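You operate a simulated robot arm through the tools that you are given. There is no shell and no other tool. Be economical: measure what you need, move in short steps, check, and stop when the job is done.

The job below is to be done with a simulated two-armed robot. You get a single attempt, and the scene is never put back.

Task
Put the pass tray on the feed table of the bag sealer away on the desk top. Switch the bag sealer switch on. Put the bagged roll on the top of the cleaning bench away on the bench top beside the bag sealer. Put the green rag bundle on the top of the cleaning bench away on the middle shelf of the blue rack. Take the red stirring stick from the proofing end of the ink bench and leave it on the steel disc. Put the heater band from the top of the control cabinet on the top of the mixing bench. Turn the slip dial to 6. Pick up the green test pen from the desk top with one hand, pass it to the other hand and put it on the square board on the back pallet. Put the film roll labelled "50 m" from the desk top on the black plate on the front pallet and the film roll marked "30 m" on the square board on the middle pallet. Press the four key three times. Do these in any order. Set down upright: green rag bundle, film roll.

The check looks at the end state, three seconds after you hand in, the way a careful person would. Anything else that was tipped, shoved, dropped, spilled or broken makes it a failure.

Robot
Two 7-joint arms with two-finger grippers on one trunk, on a base that drives. Base frame: it is fixed to the floor where the robot stands at the start and does not move with it; the origin is under the middle of the robot, x ahead of it, y to its left, z up. Readings come in mm, degrees, newtons and seconds.
The left shoulder is at the start at [28, 160, 1257], the right one opposite. With the tool pointing down near the work surface each hand reaches from about 100 to 660 mm from the robot's upright axis, wherever it stands, measured 20 degrees to its own side. Places, roughly: bag sealer switch [300, -200, 900]; bagged roll [-1750, 2500, 750]; bench top beside the bag sealer (53x20 cm) [460, 280, 840]; black plate on the front pallet [-3600, -4000, 700]; desk top [-2500, -7700, 800]; film roll [-2500, -7500, 750]; four key [-1900, -7500, 800]; green rag bundle (15x7x9 cm) [-2100, 2500, 900]; heater band (10x9x6 cm) [-9100, 600, 1500]; middle shelf of the blue rack [600, -6200, 900]; pass tray [500, 0, 1000]; slip dial [-9200, -100, 1100]; square board on the back pallet [-3600, -5900, 700]; square board on the middle pallet [-3600, -4900, 700]; steel disc (8x8x2 cm) [-2700, 500, 700]; stirring stick [-5500, 2500, 1000]; test pen [-3000, -7500, 750]; top of the mixing bench [-10400, 500, 800]. Payload 2.45 kg a hand.
The tool frame of a hand sits at the grasp point between the pads (the TCP): z along the fingers, y along the line on which they close. The tips reach 26 mm beyond it. The gripper opens to 96 mm. The gripper's body begins 69 mm behind the TCP.
Orientation is told as [roll, pitch, yaw] about the base's x, y, z axes, in that order, counted from this pose: with the fingers straight down and closing along the base's y, the tool's x points along the base's -x, its y along +y and its z along -z.

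Tools
- The arms move only by the tool play_rows. It takes "left_plan", "right_plan" or both (then of equal length, played together; a hand with none holds still); each is a list of rows, each a list of 7 numbers: the shift along the tool's x, y, z in units of 30 mm (1.0 is 30 mm), then the turn, a rotation vector about the tool's x, y, z in units of 4 degrees (1.0 is 4 degrees), then the opening, from 0 (shut) to 1 (fully open). In form: [[dx, dy, dz, rx, ry, rz, fingers], ...]. A call has 1 to 12 rows; each row shifts and turns the commanded pose from where the row before left it, along the tool's axes as they then stand. A call with a number of a shift or a turn outside -1 to 1 is refused whole. A row lasts 0.2 s, in which the tool goes at most 50 mm and 8.6 degrees; a call with a longer step from one row to the next is refused whole, and so is a gripper value outside its range. Where a pose cannot be reached the arm comes as near as it can. A force on the tool above 40 N (or 10 N above the force at the start of the call, whichever is more), or a blocked arm, ends the call early, and 0.2 s more pass. The fingers move at their own pace and stop on an object; they squeeze with about 26 N. The grip force told is the motor's: it shows also when the fingers shut on nothing. Time passes only in rows, and 0.2 s behind the last, so rows that do not move let the fingers close. It gives the time, the measured TCP pose, the force on the tool (base axes), the opening and the grip force at its end, in the units of the frame above (readings bear some noise), with the torque about the TCP (base axes, N m) and any sound that the robot's microphone picked up.
- Cameras (640 x 400 px; columns grow to the right, rows downward): "scene" is now at [61, 13.4, 1718.3]; the picture's right is [0.22, -0.97, -0.00], its down [-0.83, -0.19, -0.52] and it looks along [0.50, 0.12, -0.86] (base axes); focal length 272 px, centre (320, 200). "left" rides on the left gripper at [82, -3, -98] in its tool frame; the picture's right is [0.04, 1.00, 0.00], its down [-0.73, 0.03, -0.68] and it looks along [-0.68, 0.03, 0.73] (tool axes); focal length 256 px, centre (320, 200). "right" rides on the right gripper at [82, 3, -98] in its tool frame; the picture's right is [-0.04, 1.00, 0.00], its down [-0.73, -0.03, -0.68] and it looks along [-0.68, -0.03, 0.73] (tool axes); focal length 256 px, centre (320, 200). There is no depth. A picture from a camera that has moved, and an enlarged one, comes with that camera's place and axes in the base frame and with its lens.
- capture(camera): a new picture of that camera. No time passes.
- move_column(by): slides the trunk up (or, below 0, down) by that many mm; the arms and the scene camera ride with it, the base frame stays. It gives what a move gives, with no picture.
- steer(legs): drives the robot by 1 to 6 legs, each [ahead, left, turn to the left] in mm, mm and degrees, along the robot's own axes; the way and the turn of a leg run together, so that a leg with both is an arc; at most 1500 mm and 180 degrees a leg. The arms and the cameras ride along, it lands a little off, and it stops where it bumps. It gives what a move gives.
- aim_head(pan, tilt): turns the head with the scene camera to pan (to the left, within 120 degrees either way) and tilt (down, from -29 to 69), counted from straight ahead of the robot. It gives what a move gives.
- close_up(camera, box): a new picture of the part [left, top, right, bottom] of that camera's present view, enlarged. No time passes.
- hand_in(): hands the job in; it is judged then, once.

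Work in short steps. Places have to be worked out from the pictures, the camera data and where the tool is seen: move nearer, look again, correct. Check each grasp and each placing, and mend what went wrong. You have 525 turns and 298 pictures in all, those below and enlarged ones among them. Open the grippers and draw the arms clear of the work before you hand the job in, unless the task says otherwise.

The tools are called after "Request:" as name(argument=value, ...) on one line, values as JSON. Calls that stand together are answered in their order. play_rows: Moves the arms, as the interface text tells. Its arguments: {"type":"object","properties":{"left_plan":{"type":"array"},"right_plan":{"type":"array"}},"required":[]} The other tools are called the same way: move_column (by) slides the trunk up or down; steer (legs) drives the base; aim_head (pan, tilt) turns the head that bears the scene camera; capture (camera) takes a picture; close_up (camera, box) takes an enlarged picture of a part of a camera's view; hand_in () hands the job in.

At the start:

```text
time: 0.0
left_position: [436.8, 116.2, 1281.7]
left_tool_rot: [0.0, 0.0, 0.1]
left_contact_force: [0.0, 0.2, -0.4]
left_moment: [-0.04, 0.01, 0.0]
left_width: 95.9
left_grasp_force: 0.0
right_position: [483.7, -245.1, 1148.6]
right_tool_rot: [0.1, 0.1, -0.1]
right_contact_force: [-0.4, 0.5, -0.2]
right_moment: [0.01, 0.01, 0.01]
right_width: 95.9
right_grasp_force: 0.1
trunk travel left (down, up): [-425.0, 142.0]
robot x, y, heading: [-6.7, -0.4, 0.1]
head pan, tilt: [12.9, 58.6]
```

scene: 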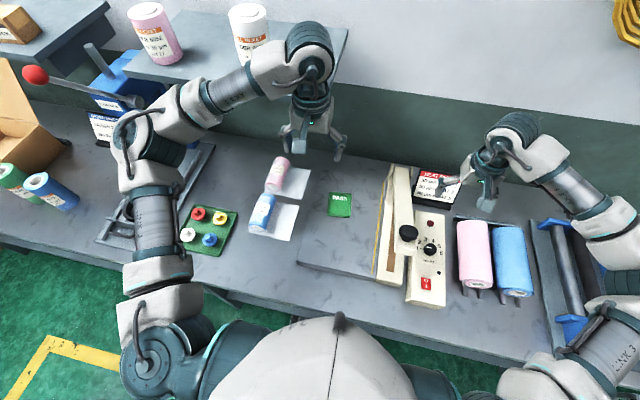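
right: 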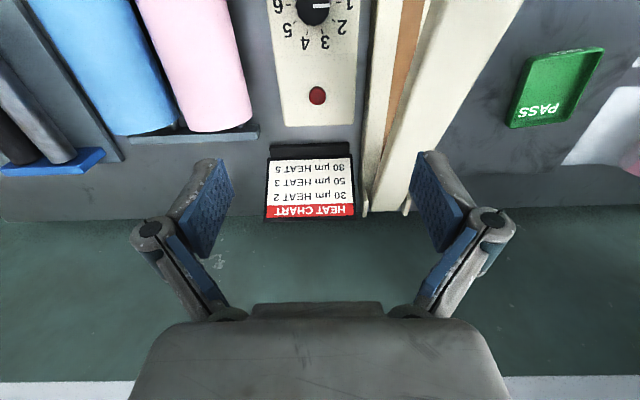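
left: 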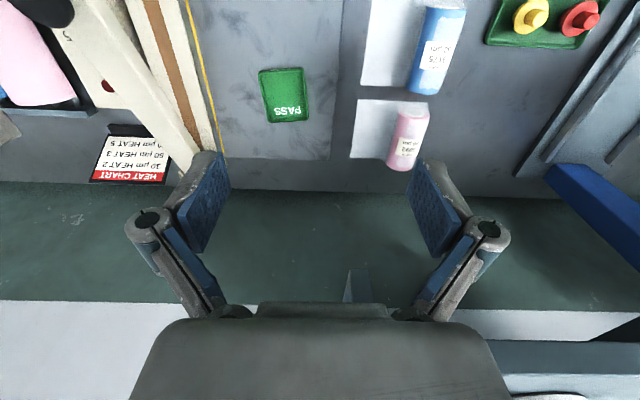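

The pictures show the green PASS tray on the feed table and a red rocker switch on the sealer. I take a closer look at the switch and tray.

Request:
close_up(camera="scene", box=[380, 210, 480, 310])

Request:
close_up(camera="scene", box=[220, 140, 380, 260])

```text
4.00 times, centred on (430, 260) of scene
camera zoom: at [61.0, 13.4, 1718.3], right [0.22, -0.97, 0.0], down [-0.83, -0.19, -0.52], along [0.5, 0.12, -0.86], focal length 1086 px, centre (-120, -40)
```

zoom: 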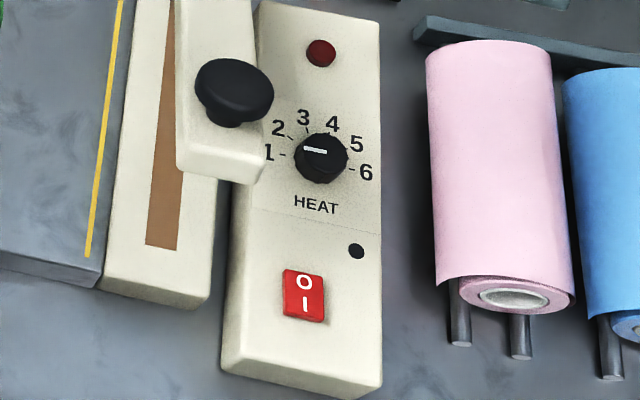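

```text
3.33 times, centred on (300, 200) of scene
camera zoom: at [61.0, 13.4, 1718.3], right [0.22, -0.97, 0.0], down [-0.83, -0.19, -0.52], along [0.5, 0.12, -0.86], focal length 905 px, centre (387, 200)
```

zoom: 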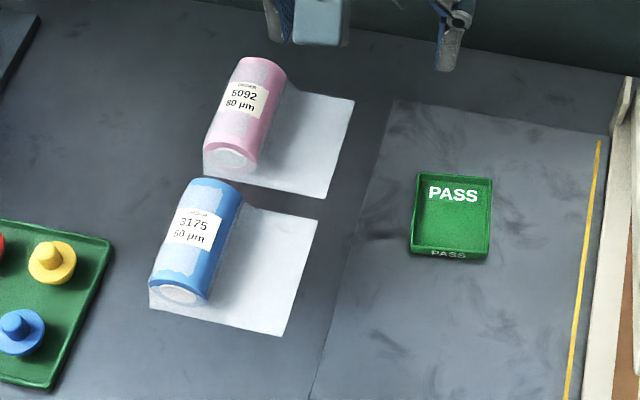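

The rocker reads O (far end) and I (near end); it lies near [326, -248, ~900]. I bring the right hand above it with closed fingers to look again.

Request:
play_rows(right_plan=[[1, 0, 0, 0, 0, 0, 0], [1, 0, 0, 0, 0, 0, 0], [1, 0, 0.5, 0, 0, 0, 0], [1, 0, 0.5, 0, 0, 0, 0], [1, 0, 1, 0, 0, 0, 0], [0.2, 0, 1, 0, 0, 0, 0]])

Request:
capture(camera="right")

Request:
capture(camera="scene")

```text
time: 1.4
left_position: [434.9, 114.7, 1282.6]
left_tool_rot: [0.1, -0.1, 0.1]
left_contact_force: [0.2, 0.5, 0.5]
left_moment: [0.01, -0.01, -0.03]
left_width: 95.9
left_grasp_force: 0.0
right_position: [323.9, -245.0, 1060.5]
right_tool_rot: [0.1, -0.1, -0.1]
right_contact_force: [0.4, -0.2, -0.4]
right_moment: [0.01, 0.0, -0.03]
right_width: 0.1
right_grasp_force: 26.5
trunk travel left (down, up): [-425.0, 142.0]
robot x, y, heading: [-2.9, 3.3, 0.0]
head pan, tilt: [12.9, 58.6]
```

```text
292 pictures are left
camera right: at [243.2, -241.9, 1157.1], right [0.04, 1.0, 0.0], down [0.73, -0.03, 0.68], along [0.68, -0.03, -0.73], focal length 256 px, centre (320, 200)
```

right: 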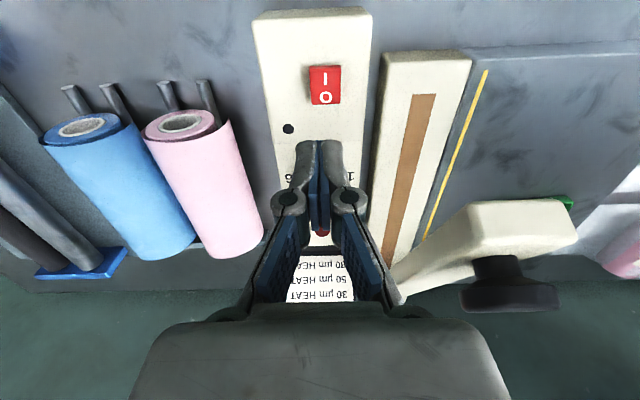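

```text
291 pictures are left
camera scene: at [60.3, 12.4, 1718.3], right [0.22, -0.97, 0.0], down [-0.83, -0.19, -0.52], along [0.5, 0.12, -0.86], focal length 272 px, centre (320, 200)
```

scene: 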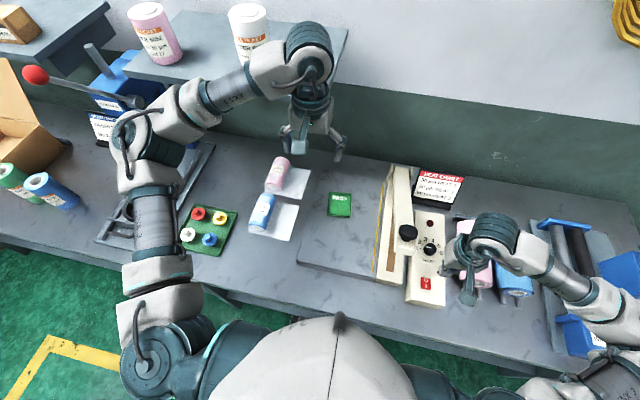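

The "I" end is at about [318, -241, ~915]. I lower the shut fingers over it, then check by eye before touching.

Request:
play_rows(right_plan=[[0.25, 0.1, 1, 0, 0, 0, 0], [0, 0, 1, 0, 0, 0, 0], [0, 0, 1, 0, 0, 0, 0]])

Request:
capture(camera="right")

Request:
close_up(camera="scene", box=[380, 220, 480, 320])

```text
time: 2.2
left_position: [433.0, 114.5, 1282.3]
left_tool_rot: [0.0, 0.0, 0.2]
left_contact_force: [-0.4, 0.4, -0.2]
left_moment: [-0.02, 0.02, 0.0]
left_width: 96.3
left_grasp_force: 0.2
right_position: [318.1, -242.4, 970.5]
right_tool_rot: [0.1, -0.2, -0.1]
right_contact_force: [0.8, 0.0, -0.3]
right_moment: [0.04, 0.0, 0.01]
right_width: 0.0
right_grasp_force: 25.3
trunk travel left (down, up): [-425.0, 142.0]
robot x, y, heading: [-2.9, 2.8, 0.0]
head pan, tilt: [12.9, 58.6]
```

```text
290 pictures are left
camera right: at [236.6, -238.6, 1068.3], right [0.04, 1.0, 0.0], down [0.73, -0.03, 0.68], along [0.68, -0.03, -0.73], focal length 256 px, centre (320, 200)
```

right: 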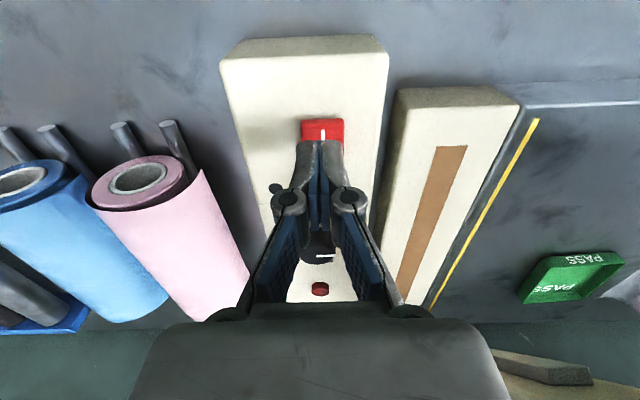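

```text
4.00 times, centred on (430, 270) of scene
camera zoom: at [59.9, 12.7, 1718.4], right [0.22, -0.97, 0.0], down [-0.83, -0.19, -0.52], along [0.51, 0.12, -0.85], focal length 1086 px, centre (-120, -80)
```

zoom: 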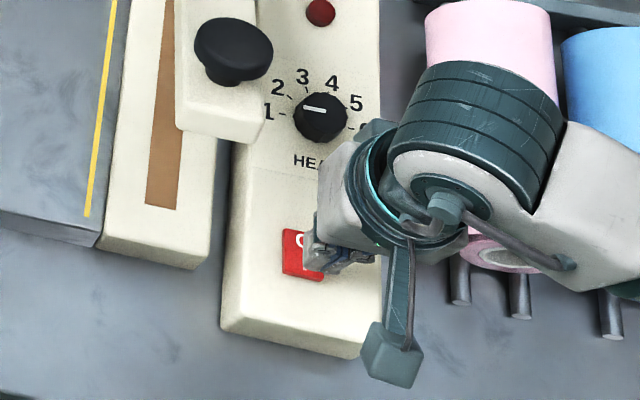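

Triangulation puts the "I" at [318, -241, 914], just 30 mm under the tips. I go down slowly and press.

Request:
play_rows(right_plan=[[0.1, 0, 0.5, 0, 0, 0, 0], [0, 0, 0.4, 0, 0, 0, 0], [0, 0, 0.15, 0, 0, 0, 0], [0, 0, 0.1, 0, 0, 0, 0], [0, 0, 0.1, 0, 0, 0, 0], [0, 0, 0, 0, 0, 0, 0]])

```text
time: 3.0
left_position: [430.8, 116.4, 1284.4]
left_tool_rot: [0.0, -0.3, 0.1]
left_contact_force: [1.1, -0.1, 0.5]
left_moment: [0.01, 0.03, 0.03]
left_width: 96.1
left_grasp_force: 0.1
right_position: [312.8, -241.8, 946.5]
right_tool_rot: [0.0, -0.7, -0.1]
right_contact_force: [-14.3, -2.3, 25.7]
right_moment: [-0.07, 0.25, 0.02]
right_width: 5.9
right_grasp_force: 28.5
trunk travel left (down, up): [-425.0, 142.0]
robot x, y, heading: [-1.1, -1.2, -0.1]
head pan, tilt: [12.9, 58.6]
stopped in row 4 (right hand): the force on the tool passed its limit at 46 N (the readings are from after the stop); the commanded pose is now the measured one
```

Contact at tip height ~920 with over 40 N. I back off and look at the rocker.

Request:
play_rows(right_plan=[[0, 0, -1, 0, 0, 0, 0], [0, 0, -1, 0, 0, 0, 0], [0, 0, -1, 0, 0, 0, 0]])

Request:
close_up(camera="right", box=[220, 20, 420, 145])

```text
time: 3.8
left_position: [432.3, 114.8, 1283.4]
left_tool_rot: [0.1, -0.4, 0.1]
left_contact_force: [-0.3, 0.0, -1.1]
left_moment: [0.01, -0.03, -0.01]
left_width: 96.0
left_grasp_force: 0.0
right_position: [315.6, -243.0, 1035.7]
right_tool_rot: [0.0, -0.8, 0.1]
right_contact_force: [-0.1, 0.4, -1.0]
right_moment: [0.0, 0.02, -0.02]
right_width: 0.0
right_grasp_force: 28.6
trunk travel left (down, up): [-425.0, 142.0]
robot x, y, heading: [-3.2, 0.3, -0.1]
head pan, tilt: [12.9, 58.6]
```

```text
3.20 times, centred on (320, 82) of right
camera zoom: at [234.6, -240.1, 1131.6], right [0.04, 1.0, 0.0], down [0.72, -0.03, 0.69], along [0.69, -0.03, -0.73], focal length 819 px, centre (320, 576)
```

zoom: 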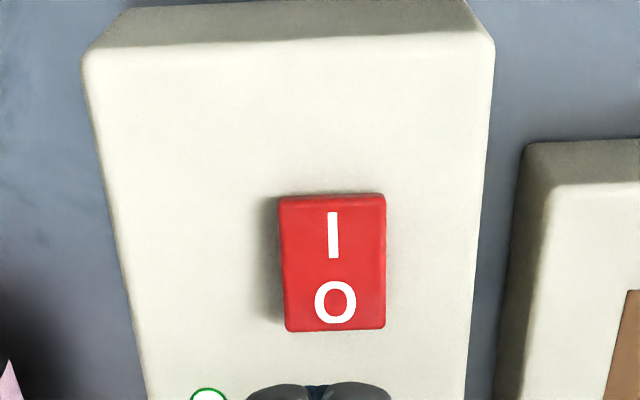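

The pilot lamp beside the rocker has lit green, so the switch is on. I raise the right hand and look around for the route to the cleaning bench.

Request:
play_rows(right_plan=[[0, 0, -1, 0, 0, 0, 0], [0, 0, -1, 0, 0, 0, 0], [0, 0, -1, 0, 0, 0, 0], [0, 0, -1, 0, 0, 0, 0], [0, 0, -1, 0, 0, 0, 0]])

Request:
aim_head(pan=115, tilt=20)

Request:
capture(camera="scene")

```text
time: 5.0
left_position: [432.1, 117.0, 1284.3]
left_tool_rot: [0.0, -0.4, 0.2]
left_contact_force: [0.2, 0.5, -0.5]
left_moment: [0.01, -0.02, -0.02]
left_width: 95.9
left_grasp_force: 0.1
right_position: [312.6, -243.0, 1184.5]
right_tool_rot: [0.0, -0.8, -0.1]
right_contact_force: [-0.1, -0.1, -0.6]
right_moment: [0.01, -0.02, 0.01]
right_width: 0.1
right_grasp_force: 27.8
trunk travel left (down, up): [-425.0, 142.0]
robot x, y, heading: [0.7, 1.1, 0.2]
head pan, tilt: [12.9, 58.6]
```

```text
time: 6.8
left_position: [431.2, 115.4, 1283.4]
left_tool_rot: [-0.1, -0.3, 0.1]
left_contact_force: [-0.5, -0.6, 0.4]
left_moment: [-0.01, 0.02, 0.01]
left_width: 96.0
left_grasp_force: 0.2
right_position: [311.1, -242.8, 1185.3]
right_tool_rot: [0.1, -0.8, -0.1]
right_contact_force: [-0.9, 0.3, -0.3]
right_moment: [0.03, 0.02, 0.03]
right_width: 0.0
right_grasp_force: 28.4
trunk travel left (down, up): [-425.0, 142.0]
robot x, y, heading: [-1.3, 0.8, -0.1]
head pan, tilt: [115.0, 20.0]
```

```text
287 pictures are left
camera scene: at [-45.4, 82.2, 1775.3], right [0.91, 0.42, 0.0], down [0.14, -0.31, -0.94], along [-0.4, 0.85, -0.34], focal length 272 px, centre (320, 200)
```

scene: 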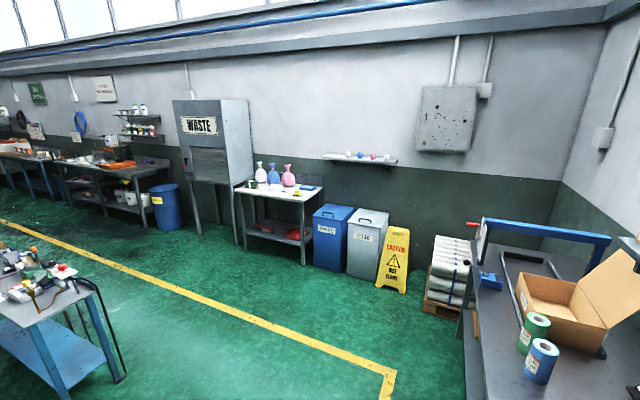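

I zoom on the cleaning bench to see its objects.

Request:
close_up(camera="scene", box=[225, 145, 335, 255])

Request:
close_up(camera="scene", box=[0, 90, 190, 300])

```text
3.64 times, centred on (280, 200) of scene
camera zoom: at [-45.4, 82.2, 1775.3], right [0.91, 0.42, 0.0], down [0.14, -0.31, -0.94], along [-0.4, 0.85, -0.34], focal length 987 px, centre (466, 200)
```

zoom: 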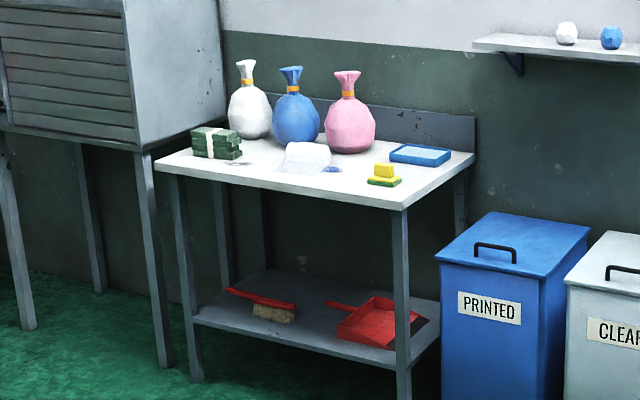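

```text
1.90 times, centred on (95, 195) of scene
camera zoom: at [-45.4, 82.2, 1775.3], right [0.91, 0.42, 0.0], down [0.14, -0.31, -0.94], along [-0.4, 0.85, -0.34], focal length 517 px, centre (749, 210)
```

zoom: 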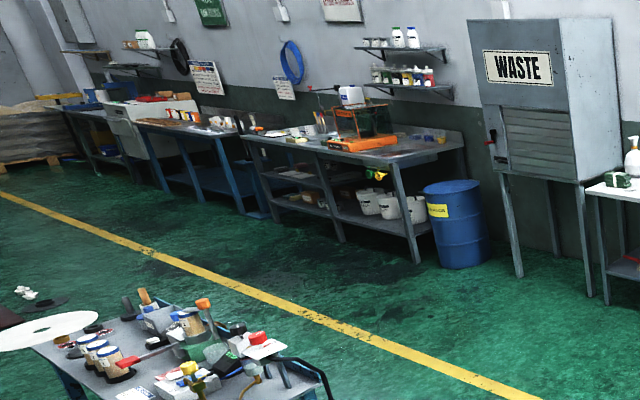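

The bundle sits at the bench's left end near [-2040, 2480], the trolley with the disc stands near x<-1800, y≈600. I back off, turn left and drive round in front of the cleaning bench.

Request:
steer(legs=[[-600, 0, 0], [0, 0, 90], [1450, 0, 0], [0, 1150, 0]])

Request:
aim_head(pan=0, tilt=45)

Request:
capture(camera="scene")

```text
time: 26.3
left_position: [-1917.9, 1818.6, 1283.2]
left_tool_rot: [0.1, -0.3, 92.8]
left_contact_force: [0.0, -1.1, -1.2]
left_moment: [0.01, -0.01, -0.02]
left_width: 95.9
left_grasp_force: 0.1
right_position: [-1554.9, 1717.4, 1183.7]
right_tool_rot: [0.2, -0.7, 92.6]
right_contact_force: [0.1, -0.4, -0.4]
right_moment: [0.0, -0.02, 0.0]
right_width: 0.0
right_grasp_force: 28.8
trunk travel left (down, up): [-425.0, 142.0]
robot x, y, heading: [-1787.6, 1395.5, 92.6]
head pan, tilt: [115.0, 20.0]
```

```text
time: 28.2
left_position: [-1918.2, 1817.4, 1285.4]
left_tool_rot: [0.1, -0.3, 92.8]
left_contact_force: [0.9, -0.2, 0.0]
left_moment: [0.01, 0.05, 0.01]
left_width: 96.2
left_grasp_force: 0.1
right_position: [-1554.8, 1714.4, 1184.5]
right_tool_rot: [0.1, -0.9, 92.6]
right_contact_force: [0.4, 0.2, 1.3]
right_moment: [0.02, 0.03, -0.01]
right_width: 0.0
right_grasp_force: 28.0
trunk travel left (down, up): [-425.0, 142.0]
robot x, y, heading: [-1786.1, 1391.4, 92.9]
head pan, tilt: [0.0, 45.0]
```

```text
284 pictures are left
camera scene: at [-1785.1, 1468.4, 1736.1], right [1.0, 0.05, 0.0], down [0.03, -0.71, -0.7], along [-0.04, 0.7, -0.71], focal length 272 px, centre (320, 200)
```

scene: 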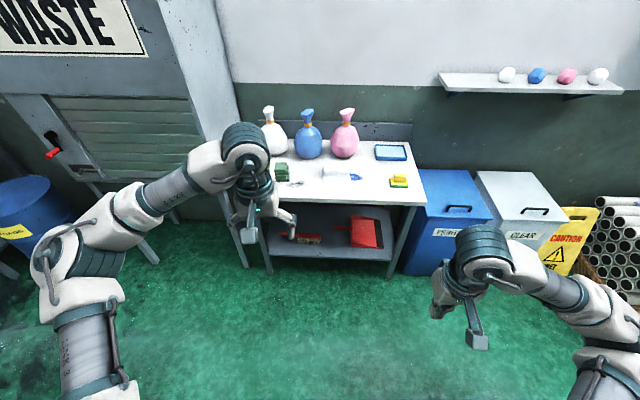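

Close-up of the bench top to find the bagged roll and bundle.

Request:
close_up(camera="scene", box=[240, 95, 440, 220])

```text
3.20 times, centred on (340, 158) of scene
camera zoom: at [-1785.1, 1468.4, 1736.1], right [1.0, 0.05, 0.0], down [0.03, -0.71, -0.7], along [-0.04, 0.7, -0.71], focal length 869 px, centre (256, 336)
```

zoom: 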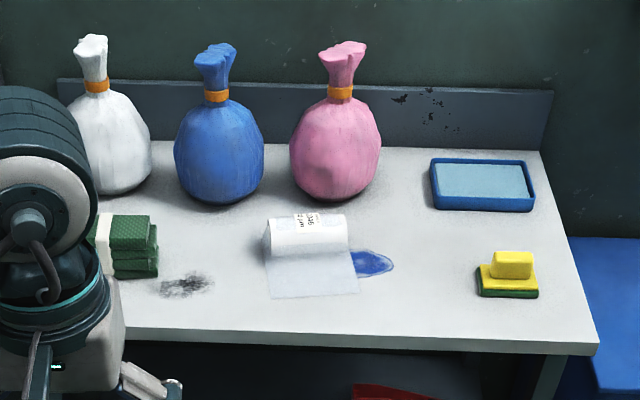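

The bagged roll (white, lying along x) is near [-1757, 2550] and the bundle near [-2034, 2540]; bench front edge at y≈2345. I drive in closer.

Request:
steer(legs=[[0, 100, -2.8], [640, 0, 0]])

Request:
aim_head(pan=0, tilt=60)

Request:
capture(camera="scene")

Request:
capture(camera="left")

Request:
capture(camera="right")

```text
time: 32.5
left_position: [-1964.3, 2444.1, 1284.2]
left_tool_rot: [1.6, -0.3, 90.4]
left_contact_force: [-0.5, -1.6, -1.0]
left_moment: [0.16, -0.02, -0.04]
left_width: 95.9
left_grasp_force: 0.0
right_position: [-1605.4, 2329.8, 1176.2]
right_tool_rot: [1.3, -0.9, 90.3]
right_contact_force: [0.1, 1.7, -0.6]
right_moment: [-0.1, -0.01, 0.0]
right_width: 0.0
right_grasp_force: 28.8
trunk travel left (down, up): [-425.0, 142.0]
robot x, y, heading: [-1879.0, 2014.4, 90.8]
head pan, tilt: [0.0, 45.0]
```

```text
time: 33.2
left_position: [-1959.2, 2437.6, 1287.9]
left_tool_rot: [1.4, -0.6, 90.2]
left_contact_force: [0.4, -1.4, -0.3]
left_moment: [0.09, 0.08, -0.06]
left_width: 96.4
left_grasp_force: 0.1
right_position: [-1600.9, 2323.1, 1179.5]
right_tool_rot: [0.9, -0.9, 89.7]
right_contact_force: [0.8, 1.1, 0.0]
right_moment: [0.02, 0.05, -0.02]
right_width: 0.3
right_grasp_force: 28.7
trunk travel left (down, up): [-425.0, 142.0]
robot x, y, heading: [-1866.9, 2012.5, 90.7]
head pan, tilt: [0.0, 60.0]
```

```text
282 pictures are left
camera scene: at [-1808.5, 2073.7, 1715.6], right [1.0, 0.01, -0.04], down [-0.01, -0.87, -0.5], along [-0.04, 0.5, -0.87], focal length 272 px, centre (320, 200)
```

scene: 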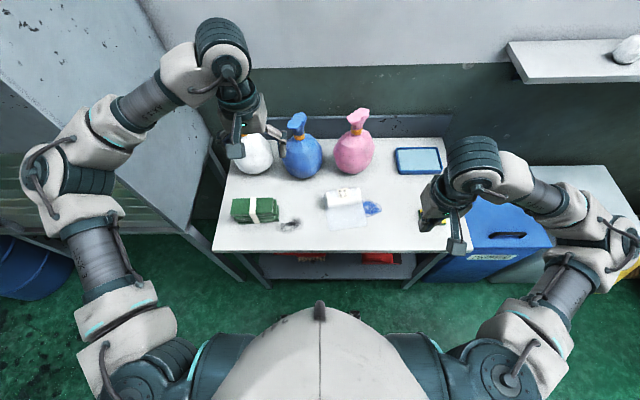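

```text
281 pictures are left
camera left: at [-1951.5, 2355.2, 1386.5], right [-1.0, -0.04, 0.02], down [-0.02, 0.73, 0.69], along [-0.05, 0.69, -0.73], focal length 256 px, centre (320, 200)
```

left: 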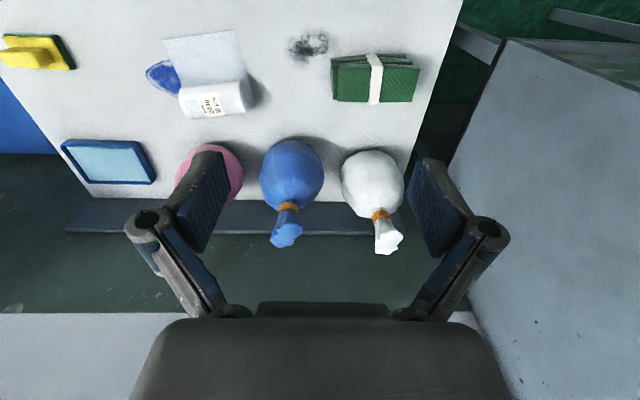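

```text
280 pictures are left
camera right: at [-1601.1, 2239.7, 1276.2], right [-1.0, 0.04, 0.02], down [0.04, 0.72, 0.69], along [0.02, 0.69, -0.72], focal length 256 px, centre (320, 200)
```

right: 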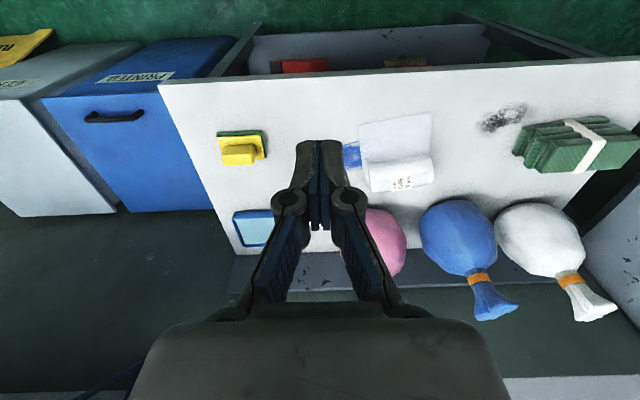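

The trunk seems tilted about 2°: the left elbow may be leaning on the waste cabinet. I move right and back a little and check.

Request:
steer(legs=[[-40, -120, 0]])

Request:
capture(camera="scene")

```text
time: 35.0
left_position: [-1932.6, 2365.8, 1281.3]
left_tool_rot: [-1.6, -1.7, 88.2]
left_contact_force: [0.3, 2.0, -1.1]
left_moment: [-0.13, 0.01, -0.02]
left_width: 95.9
left_grasp_force: 0.1
right_position: [-1576.5, 2247.7, 1199.3]
right_tool_rot: [-4.9, -2.8, 93.5]
right_contact_force: [0.2, -2.3, -4.5]
right_moment: [0.28, -0.03, -0.03]
right_width: 0.1
right_grasp_force: 28.5
trunk travel left (down, up): [-425.0, 142.0]
robot x, y, heading: [-1770.0, 1965.0, 89.6]
head pan, tilt: [0.0, 60.0]
stopped in leg 1: the robot was blocked; the commanded pose is now the measured one
```

```text
279 pictures are left
camera scene: at [-1835.9, 2025.0, 1713.6], right [1.0, -0.01, 0.04], down [0.01, -0.87, -0.5], along [0.04, 0.5, -0.87], focal length 272 px, centre (320, 200)
```

scene: 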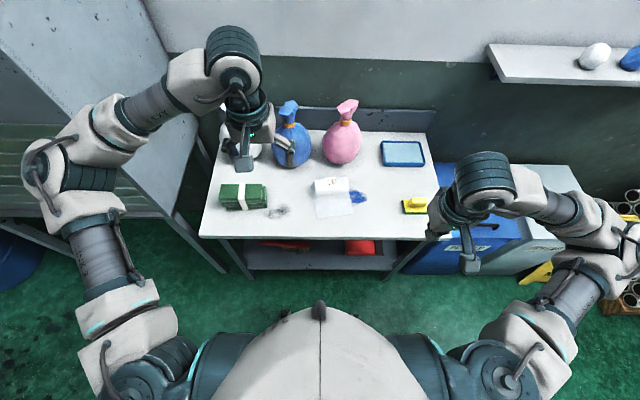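

Blocked, and now leaning the other way. I let time pass with still rows and read the pose again.

Request:
play_rows(right_plan=[[0, 0, 0, 0, 0, 0, 0], [0, 0, 0, 0, 0, 0, 0], [0, 0, 0, 0, 0, 0, 0]])

Request:
aim_head(pan=60, tilt=50)

Request:
capture(camera="scene")

Request:
aim_head(pan=-60, tilt=50)

Request:
capture(camera="scene")

```text
time: 35.3
left_position: [-1819.3, 2372.8, 1292.9]
left_tool_rot: [2.6, -1.5, 87.6]
left_contact_force: [2.0, -2.3, 0.3]
left_moment: [0.16, 0.16, -0.08]
left_width: 95.9
left_grasp_force: 0.1
right_position: [-1455.1, 2258.9, 1181.4]
right_tool_rot: [-0.5, -2.3, 90.2]
right_contact_force: [2.8, -1.1, 0.5]
right_moment: [0.05, 0.22, -0.01]
right_width: 0.0
right_grasp_force: 28.5
trunk travel left (down, up): [-425.0, 142.0]
robot x, y, heading: [-1749.7, 1967.3, 90.6]
head pan, tilt: [0.0, 60.0]
stopped in row 1 (right hand): the arm was blocked; the commanded pose is now the measured one
```

```text
time: 36.6
left_position: [-1946.3, 2368.0, 1285.7]
left_tool_rot: [-2.3, -2.0, 88.2]
left_contact_force: [-1.1, 1.0, 0.5]
left_moment: [-0.12, -0.11, 0.03]
left_width: 95.8
left_grasp_force: 0.1
right_position: [-1572.8, 2255.0, 1206.2]
right_tool_rot: [-5.3, -3.0, 91.4]
right_contact_force: [1.0, -0.1, 0.3]
right_moment: [-0.06, 0.04, 0.03]
right_width: 0.0
right_grasp_force: 28.8
trunk travel left (down, up): [-425.0, 142.0]
robot x, y, heading: [-1769.4, 1972.3, 90.1]
head pan, tilt: [60.0, 50.0]
```

```text
278 pictures are left
camera scene: at [-1868.5, 1999.3, 1727.9], right [0.5, 0.87, 0.01], down [0.68, -0.38, -0.63], along [-0.54, 0.32, -0.78], focal length 272 px, centre (320, 200)
```

scene: 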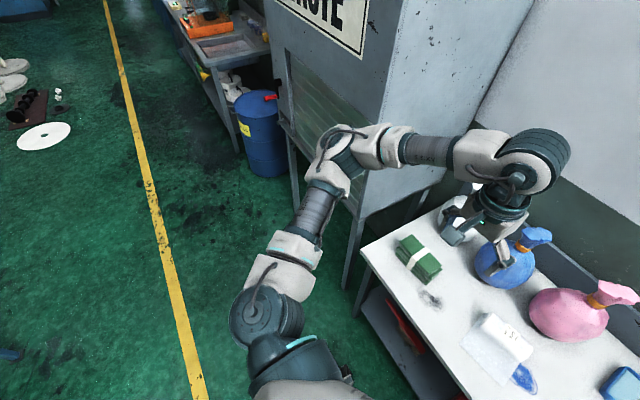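

```text
time: 38.6
left_position: [-1956.3, 2370.4, 1283.3]
left_tool_rot: [-2.7, -1.9, 88.4]
left_contact_force: [-1.1, 0.7, -0.2]
left_moment: [-0.15, -0.19, 0.0]
left_width: 96.0
left_grasp_force: 0.1
right_position: [-1583.3, 2256.3, 1205.7]
right_tool_rot: [-5.6, -2.9, 91.4]
right_contact_force: [-2.1, 1.0, -0.1]
right_moment: [-0.07, -0.13, 0.06]
right_width: 0.0
right_grasp_force: 28.3
trunk travel left (down, up): [-425.0, 142.0]
robot x, y, heading: [-1769.9, 1972.0, 90.0]
head pan, tilt: [-60.0, 50.0]
```

```text
277 pictures are left
camera scene: at [-1766.7, 2000.5, 1730.7], right [0.5, -0.86, 0.02], down [-0.64, -0.39, -0.67], along [0.58, 0.32, -0.75], focal length 272 px, centre (320, 200)
```

scene: 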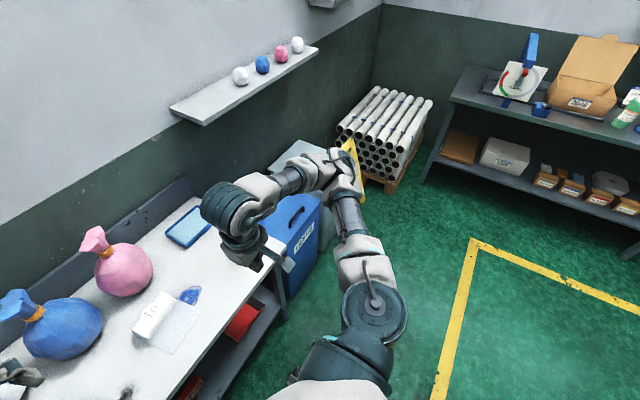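

The body sways as if the left elbow is wedged at the waste cabinet's front. I back straight out.

Request:
steer(legs=[[-300, 0, 0]])

Request:
aim_head(pan=20, tilt=45)

Request:
capture(camera="scene")

```text
time: 40.6
left_position: [-1953.4, 2086.0, 1280.5]
left_tool_rot: [-2.6, -1.6, 88.1]
left_contact_force: [-1.8, 1.5, -0.1]
left_moment: [-0.1, -0.22, 0.04]
left_width: 96.0
left_grasp_force: 0.1
right_position: [-1583.4, 1969.5, 1203.4]
right_tool_rot: [-5.6, -2.5, 91.1]
right_contact_force: [-1.5, 0.9, -0.3]
right_moment: [-0.08, -0.22, -0.02]
right_width: 0.0
right_grasp_force: 28.9
trunk travel left (down, up): [-425.0, 142.0]
robot x, y, heading: [-1771.6, 1679.5, 89.6]
head pan, tilt: [-60.0, 50.0]
```

```text
time: 42.1
left_position: [-1876.8, 2076.0, 1291.9]
left_tool_rot: [0.9, -1.8, 87.9]
left_contact_force: [0.7, -0.4, 0.0]
left_moment: [0.03, 0.04, 0.03]
left_width: 96.1
left_grasp_force: 0.1
right_position: [-1506.4, 1961.2, 1193.0]
right_tool_rot: [-2.5, -3.0, 90.7]
right_contact_force: [0.3, -0.2, 0.8]
right_moment: [0.01, 0.03, 0.01]
right_width: 0.0
right_grasp_force: 28.2
trunk travel left (down, up): [-425.0, 142.0]
robot x, y, heading: [-1767.1, 1677.2, 89.6]
head pan, tilt: [20.0, 45.0]
```

```text
276 pictures are left
camera scene: at [-1740.9, 1749.0, 1735.4], right [0.94, 0.34, -0.03], down [0.21, -0.67, -0.71], along [-0.26, 0.66, -0.7], focal length 272 px, centre (320, 200)
```

scene: 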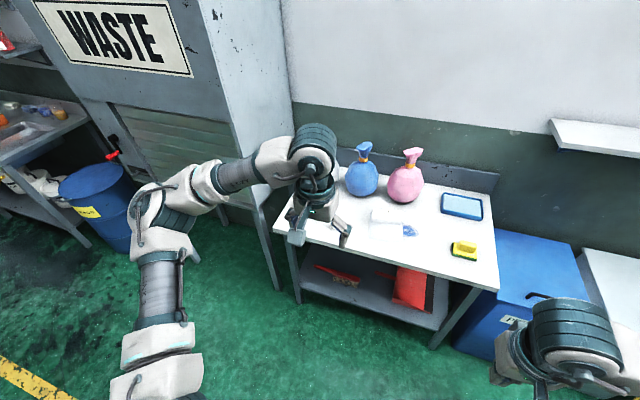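

The body still rocks a little. I let it settle and read again.

Request:
play_rows(right_plan=[[0, 0, 0, 0, 0, 0, 0], [0, 0, 0, 0, 0, 0, 0], [0, 0, 0, 0, 0, 0, 0], [0, 0, 0, 0, 0, 0, 0], [0, 0, 0, 0, 0, 0, 0]])

Request:
play_rows(right_plan=[[0, 0, 0, 0, 0, 0, 0], [0, 0, 0, 0, 0, 0, 0], [0, 0, 0, 0, 0, 0, 0], [0, 0, 0, 0, 0, 0, 0], [0, 0, 0, 0, 0, 0, 0]])

Request:
capture(camera="scene")

```text
time: 43.5
left_position: [-1935.5, 2075.9, 1288.5]
left_tool_rot: [-1.1, -2.0, 88.4]
left_contact_force: [0.3, 0.6, -0.4]
left_moment: [-0.02, 0.03, 0.05]
left_width: 95.9
left_grasp_force: 0.1
right_position: [-1566.2, 1960.5, 1203.2]
right_tool_rot: [-4.4, -3.1, 91.8]
right_contact_force: [-0.2, 0.8, 0.3]
right_moment: [-0.01, -0.01, 0.01]
right_width: 0.0
right_grasp_force: 28.2
trunk travel left (down, up): [-425.0, 142.0]
robot x, y, heading: [-1785.9, 1681.1, 89.4]
head pan, tilt: [20.0, 45.0]
stopped in row 5 (right hand): the arm was blocked; the commanded pose is now the measured one
```

```text
time: 44.9
left_position: [-1883.0, 2072.3, 1295.1]
left_tool_rot: [0.6, -2.1, 87.8]
left_contact_force: [1.0, -0.5, 0.0]
left_moment: [0.03, 0.03, -0.01]
left_width: 95.9
left_grasp_force: 0.1
right_position: [-1515.1, 1957.3, 1195.2]
right_tool_rot: [-2.5, -3.3, 91.0]
right_contact_force: [0.3, -0.5, 0.5]
right_moment: [0.02, 0.01, 0.01]
right_width: 0.0
right_grasp_force: 28.9
trunk travel left (down, up): [-425.0, 142.0]
robot x, y, heading: [-1775.1, 1680.0, 89.6]
head pan, tilt: [20.0, 45.0]
stopped in row 5 (right hand): the arm was blocked; the commanded pose is now the measured one
```

```text
275 pictures are left
camera scene: at [-1755.7, 1750.6, 1736.1], right [0.94, 0.33, -0.03], down [0.22, -0.67, -0.71], along [-0.26, 0.66, -0.7], focal length 272 px, centre (320, 200)
```

scene: 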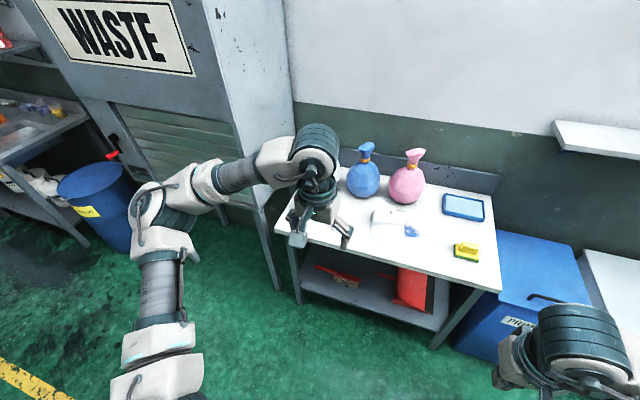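

It is a decaying sway, nothing touching now. I move ahead at this x (further from the cabinet) and let it settle.

Request:
steer(legs=[[330, 0, 0]])

Request:
aim_head(pan=0, tilt=60)

Request:
play_rows(left_plan=[[0, 0, 0, 0, 0, 0, 1], [0, 0, 0, 0, 0, 0, 1], [0, 0, 0, 0, 0, 0, 1], [0, 0, 0, 0, 0, 0, 1], [0, 0, 0, 0, 0, 0, 1], [0, 0, 0, 0, 0, 0, 1], [0, 0, 0, 0, 0, 0, 1], [0, 0, 0, 0, 0, 0, 1]])

Request:
capture(camera="scene")

```text
time: 47.1
left_position: [-1945.6, 2394.3, 1289.4]
left_tool_rot: [-1.9, -2.2, 88.4]
left_contact_force: [-0.5, 0.8, 0.9]
left_moment: [-0.1, -0.08, -0.02]
left_width: 95.9
left_grasp_force: 0.0
right_position: [-1573.3, 2280.6, 1206.8]
right_tool_rot: [-4.7, -3.3, 91.7]
right_contact_force: [-1.0, 1.2, 0.2]
right_moment: [-0.05, -0.03, 0.03]
right_width: 0.1
right_grasp_force: 28.6
trunk travel left (down, up): [-425.0, 142.0]
robot x, y, heading: [-1777.7, 2001.5, 89.8]
head pan, tilt: [20.0, 45.0]
```

```text
time: 47.9
left_position: [-1940.2, 2395.9, 1291.0]
left_tool_rot: [-1.2, -2.2, 88.6]
left_contact_force: [-1.5, 0.5, -0.3]
left_moment: [-0.01, -0.04, -0.02]
left_width: 95.8
left_grasp_force: 0.0
right_position: [-1568.3, 2281.3, 1204.1]
right_tool_rot: [-4.2, -3.4, 91.9]
right_contact_force: [-0.9, 0.4, -0.2]
right_moment: [-0.06, -0.04, -0.03]
right_width: 0.1
right_grasp_force: 28.7
trunk travel left (down, up): [-425.0, 142.0]
robot x, y, heading: [-1789.4, 2003.2, 90.1]
head pan, tilt: [0.0, 60.0]
```

```text
time: 49.7
left_position: [-1926.5, 2394.9, 1292.3]
left_tool_rot: [-0.7, -2.2, 88.6]
left_contact_force: [-1.0, 0.5, -0.9]
left_moment: [0.01, -0.05, 0.0]
left_width: 95.9
left_grasp_force: 0.0
right_position: [-1555.4, 2280.6, 1203.5]
right_tool_rot: [-3.8, -3.5, 91.7]
right_contact_force: [-0.2, 0.0, 1.0]
right_moment: [-0.03, -0.02, -0.04]
right_width: 0.0
right_grasp_force: 28.2
trunk travel left (down, up): [-425.0, 142.0]
robot x, y, heading: [-1784.1, 2002.9, 89.5]
head pan, tilt: [0.0, 60.0]
```

```text
274 pictures are left
camera scene: at [-1775.1, 2065.6, 1716.6], right [1.0, 0.0, -0.01], down [-0.01, -0.87, -0.5], along [0.0, 0.5, -0.87], focal length 272 px, centre (320, 200)
```

scene: 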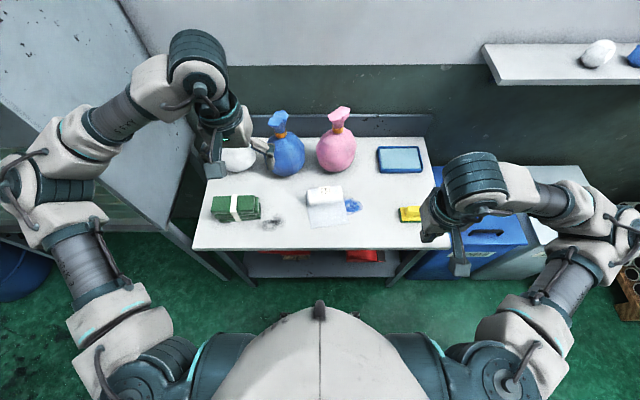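

Settled nearly. I shift the right hand over toward the bagged roll, high up, with fingers open, to look at it closely.

Request:
play_rows(right_plan=[[-0.9, 0.67, 0, 0, 0, -1, 1], [-0.9, 0.67, 0, 0, 0, 1, 1], [-0.9, 0.67, 0, 0, 0, 0, 1], [-0.9, 0.67, 0, 0, 0, 0, 1], [-0.9, 0.67, 0, 0, 0, 0, 1], [-0.9, 0.67, 0, 0, 0, 0, 1], [-0.5, 0.67, 0, 0, 0, 0, 1], [-0.5, 0.67, 0, 0, 0, 0, 1], [0, 0.67, 0, 0, 0, 0, 1], [0, 0.6, 0, 0, 0, 0, 1]])

Request:
capture(camera="right")

```text
time: 51.9
left_position: [-1935.6, 2394.3, 1292.9]
left_tool_rot: [-1.2, -2.3, 88.5]
left_contact_force: [-0.2, 0.2, 0.8]
left_moment: [-0.06, -0.03, -0.02]
left_width: 96.1
left_grasp_force: 0.0
right_position: [-1770.6, 2464.6, 1200.8]
right_tool_rot: [-4.2, -3.5, 91.7]
right_contact_force: [-1.1, -0.8, 0.6]
right_moment: [0.09, -0.06, 0.02]
right_width: 96.0
right_grasp_force: 0.1
trunk travel left (down, up): [-425.0, 142.0]
robot x, y, heading: [-1787.4, 2000.5, 90.2]
head pan, tilt: [0.0, 60.0]
```

```text
273 pictures are left
camera right: at [-1777.4, 2377.3, 1292.7], right [-1.0, 0.01, -0.07], down [-0.04, 0.69, 0.72], along [0.06, 0.72, -0.69], focal length 256 px, centre (320, 200)
```

right: 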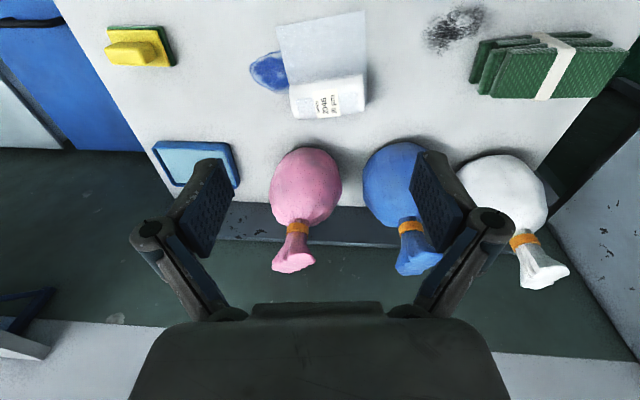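

The roll lies at about [-1757, 2560, top ~885], axis along x. I level the right hand and turn it 90° so that it closes along y.

Request:
play_rows(right_plan=[[0, 0, 0, -0.75, 0.85, 0, 1], [0, 0, 0, 0, 0, -1, 1], [0, 0, 0, 0, 0, -1, 1], [0, 0, 0, 0, 0, -1, 1], [0, 0, 0, 0, 0, -1, 1], [0, 0, 0, 0, 0, -1, 1], [0, 0, 0, 0, 0, -1, 1], [0, 0, 0, 0, 0, -1, 1], [0, 0, 0, 0, 0, -1, 1], [0, 0, 0, 0, 0, -1, 1], [0, 0, 0, 0, 0, -1, 1], [0, 0, 0, 0, 0, -1, 1]])

Request:
play_rows(right_plan=[[0, 0, 0, 0, 0, -1, 1], [0, 0, 0, 0, 0, -1, 1], [0, 0, 0, 0, 0, -1, 1], [0, 0, 0, 0, 0, -1, 1], [0, 0, 0, 0, 0, -1, 1], [0, 0, 0, 0, 0, -1, 1], [0, 0, 0, 0, 0, -1, 1], [0, 0, 0, 0, 0, -1, 1], [0, 0, 0, 0, 0, -1, 1], [0, 0, 0, 0, 0, -1, 1], [0, 0, 0, 0, 0, -1, 1]])

```text
time: 54.7
left_position: [-1958.6, 2391.6, 1291.1]
left_tool_rot: [-1.7, -2.3, 88.7]
left_contact_force: [-0.2, -0.5, -0.1]
left_moment: [-0.04, -0.04, -0.04]
left_width: 96.0
left_grasp_force: 0.0
right_position: [-1791.8, 2460.9, 1203.1]
right_tool_rot: [-1.4, 1.0, 135.9]
right_contact_force: [-0.5, -0.5, 0.4]
right_moment: [0.06, 0.0, 0.05]
right_width: 95.8
right_grasp_force: 0.0
trunk travel left (down, up): [-425.0, 142.0]
robot x, y, heading: [-1792.1, 2004.1, 90.0]
head pan, tilt: [0.0, 60.0]
stopped in row 12 (right hand): the arm was blocked; the commanded pose is now the measured one
```

```text
time: 56.8
left_position: [-1860.8, 2381.5, 1302.7]
left_tool_rot: [2.7, -2.2, 87.3]
left_contact_force: [1.5, -1.4, 0.0]
left_moment: [0.04, 0.13, -0.06]
left_width: 96.2
left_grasp_force: 0.0
right_position: [-1764.4, 2401.0, 1207.5]
right_tool_rot: [-0.2, -2.3, 171.4]
right_contact_force: [1.2, 0.8, 0.7]
right_moment: [-0.19, 0.08, 0.0]
right_width: 95.9
right_grasp_force: 0.1
right hand out of reach, approached as far as the arm can: row 7, 8, 9, 10
trunk travel left (down, up): [-425.0, 142.0]
robot x, y, heading: [-1782.0, 2005.6, 90.1]
head pan, tilt: [0.0, 60.0]
stopped in row 10 (left hand): the force on the tool passed its limit at 56 N (the readings are from after the stop); the commanded pose is now the measured one
```

The left hand felt a force—the arms are likely touching. I look.

Request:
capture(camera="scene")

```text
272 pictures are left
camera scene: at [-1747.3, 2065.1, 1716.3], right [1.0, 0.0, -0.02], down [-0.01, -0.87, -0.5], along [-0.02, 0.5, -0.87], focal length 272 px, centre (320, 200)
```

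scene: 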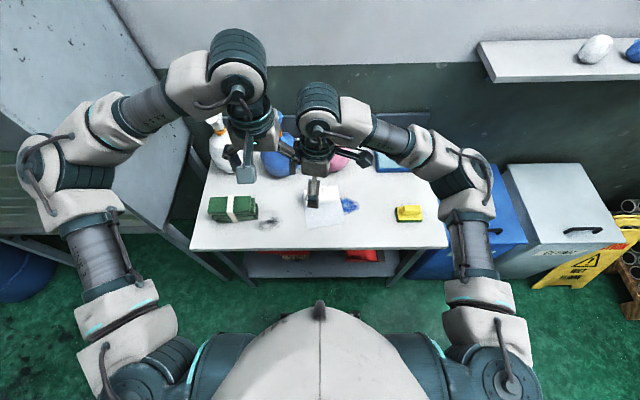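

The two grippers touched. I draw the left hand back toward the robot and let the sway settle.

Request:
play_rows(left_plan=[[0.8, 0.3, 0, 0, 0, 0, 1], [0.8, 0.3, 0, 0, 0, 0, 1], [0.8, 0.3, 0, 0, 0, 0, 1], [0.8, 0.3, 0, 0, 0, 0, 1], [0.8, 0.3, 0, 0, 0, 0, 1], [0.8, 0.3, 0, 0, 0, 0, 1], [0.8, 0, 0, 0, 0, 0, 1], [0, 0, 0, 0, 0, 0, 1], [0, 0, 0, 0, 0, 0, 1], [0, 0, 0, 0, 0, 0, 1], [0, 0, 0, 0, 0, 0, 1], [0, 0, 0, 0, 0, 0, 1]])

Request:
play_rows(right_plan=[[0, 0, 0, 0, 0, 0, 1], [0, 0, 0, 0, 0, 0, 1], [0, 0, 0, 0, 0, 0, 1], [0, 0, 0, 0, 0, 0, 1], [0, 0, 0, 0, 0, 0, 1], [0, 0, 0, 0, 0, 0, 1], [0, 0, 0, 0, 0, 0, 1], [0, 0, 0, 0, 0, 0, 1]])

Request:
capture(camera="right")

Request:
capture(camera="scene")

```text
time: 59.6
left_position: [-1897.1, 2208.0, 1300.9]
left_tool_rot: [4.5, -2.3, 87.6]
left_contact_force: [0.8, -0.3, 0.2]
left_moment: [0.07, 0.08, -0.08]
left_width: 96.0
left_grasp_force: 0.2
right_position: [-1738.2, 2392.5, 1208.2]
right_tool_rot: [-0.2, -3.7, 171.3]
right_contact_force: [0.9, 2.2, 0.3]
right_moment: [-0.16, 0.14, -0.01]
right_width: 96.0
right_grasp_force: 0.0
trunk travel left (down, up): [-425.0, 142.0]
robot x, y, heading: [-1787.5, 2000.9, 89.6]
head pan, tilt: [0.0, 60.0]
stopped in row 12 (left hand): the arm was blocked; the commanded pose is now the measured one
```

```text
time: 61.4
left_position: [-1932.0, 2207.0, 1298.3]
left_tool_rot: [3.0, -2.3, 88.3]
left_contact_force: [-1.2, -1.1, -0.8]
left_moment: [0.08, -0.11, -0.03]
left_width: 95.8
left_grasp_force: 0.1
right_position: [-1773.0, 2392.4, 1209.7]
right_tool_rot: [-0.6, -2.3, 171.6]
right_contact_force: [-0.1, -0.3, 1.7]
right_moment: [-0.01, -0.03, 0.02]
right_width: 96.1
right_grasp_force: 0.0
trunk travel left (down, up): [-425.0, 142.0]
robot x, y, heading: [-1790.8, 2001.2, 89.4]
head pan, tilt: [0.0, 60.0]
```

```text
271 pictures are left
camera right: at [-1687.4, 2375.1, 1304.9], right [-0.19, -0.98, -0.01], down [-0.7, 0.12, 0.71], along [-0.69, 0.14, -0.71], focal length 256 px, centre (320, 200)
```

right: 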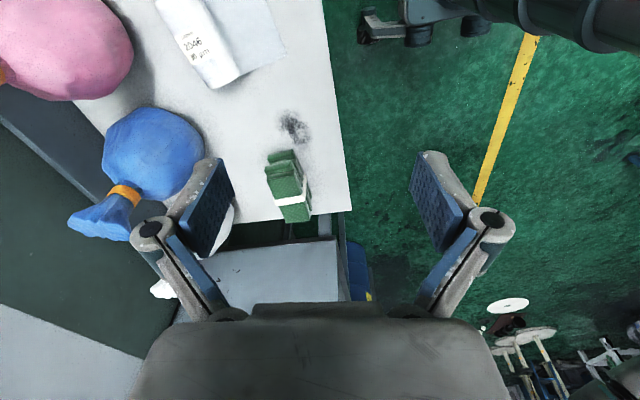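

```text
270 pictures are left
camera scene: at [-1816.5, 2062.1, 1716.0], right [1.0, 0.0, 0.01], down [0.0, -0.87, -0.5], along [0.01, 0.5, -0.87], focal length 272 px, centre (320, 200)
```

scene: 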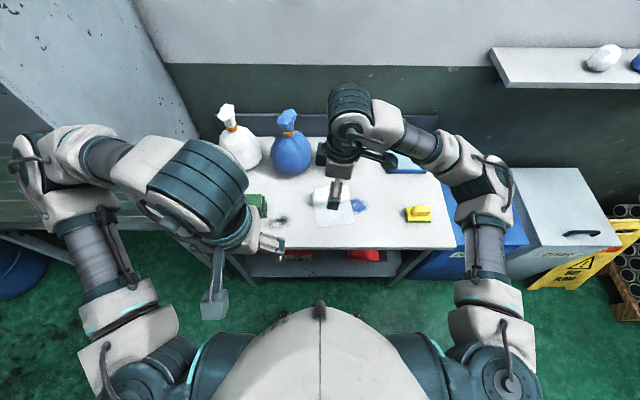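

The sway is dying out and bags are untouched. I lower the right hand towards the roll; nearer the bench the 90° turn should be reachable.

Request:
play_rows(right_plan=[[0, -0.3, 0.8, 0, 0, 0, 1], [0, -0.4, 0.8, 0, 0, 0, 1], [0, -0.5, 0.8, 0, 0, 0, 1], [0, -0.5, 0.8, 0, 0, 0, 1], [0, -0.5, 0.8, 0, 0, 0, 1], [0, -0.5, 0.7, 0, 0, 0, 1], [0, -0.5, 0.6, 0, 0, 0, 1], [0, -0.5, 0.4, 0, 0, -0.5, 1], [0, -0.4, 0.3, 0, 0, -0.5, 1], [0, -0.3, 0, 0, 0, -0.5, 1], [0, 0, 0, 0, 0, -0.5, 1], [0, 0, 0, 0, 0, 0, 1]])

Request:
capture(camera="right")

```text
time: 64.2
left_position: [-1969.8, 2208.0, 1293.6]
left_tool_rot: [2.1, -2.1, 88.3]
left_contact_force: [0.7, -1.2, 0.2]
left_moment: [-0.01, 0.05, 0.04]
left_width: 96.0
left_grasp_force: 0.1
right_position: [-1811.3, 2377.9, 1197.4]
right_tool_rot: [-0.7, -1.4, 175.2]
right_contact_force: [0.6, -0.8, -1.1]
right_moment: [0.02, 0.05, 0.01]
right_width: 96.2
right_grasp_force: 0.0
right hand out of reach, approached as far as the arm can: row 1, 2, 3, 4, 5, 6, 7, 8, 9, 10, 11
trunk travel left (down, up): [-425.0, 142.0]
robot x, y, heading: [-1812.9, 2001.9, 89.5]
head pan, tilt: [0.0, 60.0]
stopped in row 12 (right hand): the arm was blocked; the commanded pose is now the measured one
```

```text
269 pictures are left
camera right: at [-1726.2, 2367.2, 1293.5], right [-0.12, -0.99, -0.01], down [-0.71, 0.08, 0.7], along [-0.69, 0.09, -0.72], focal length 256 px, centre (320, 200)
```

right: 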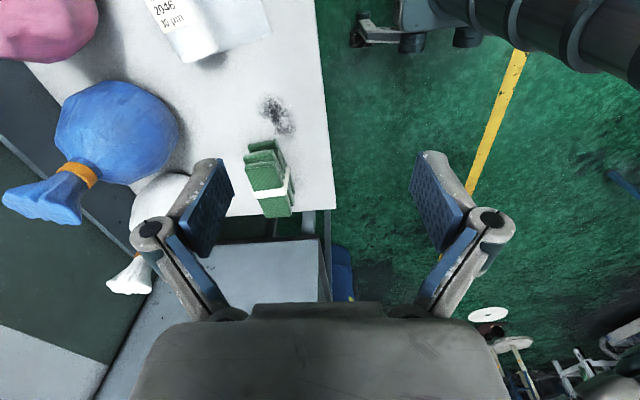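

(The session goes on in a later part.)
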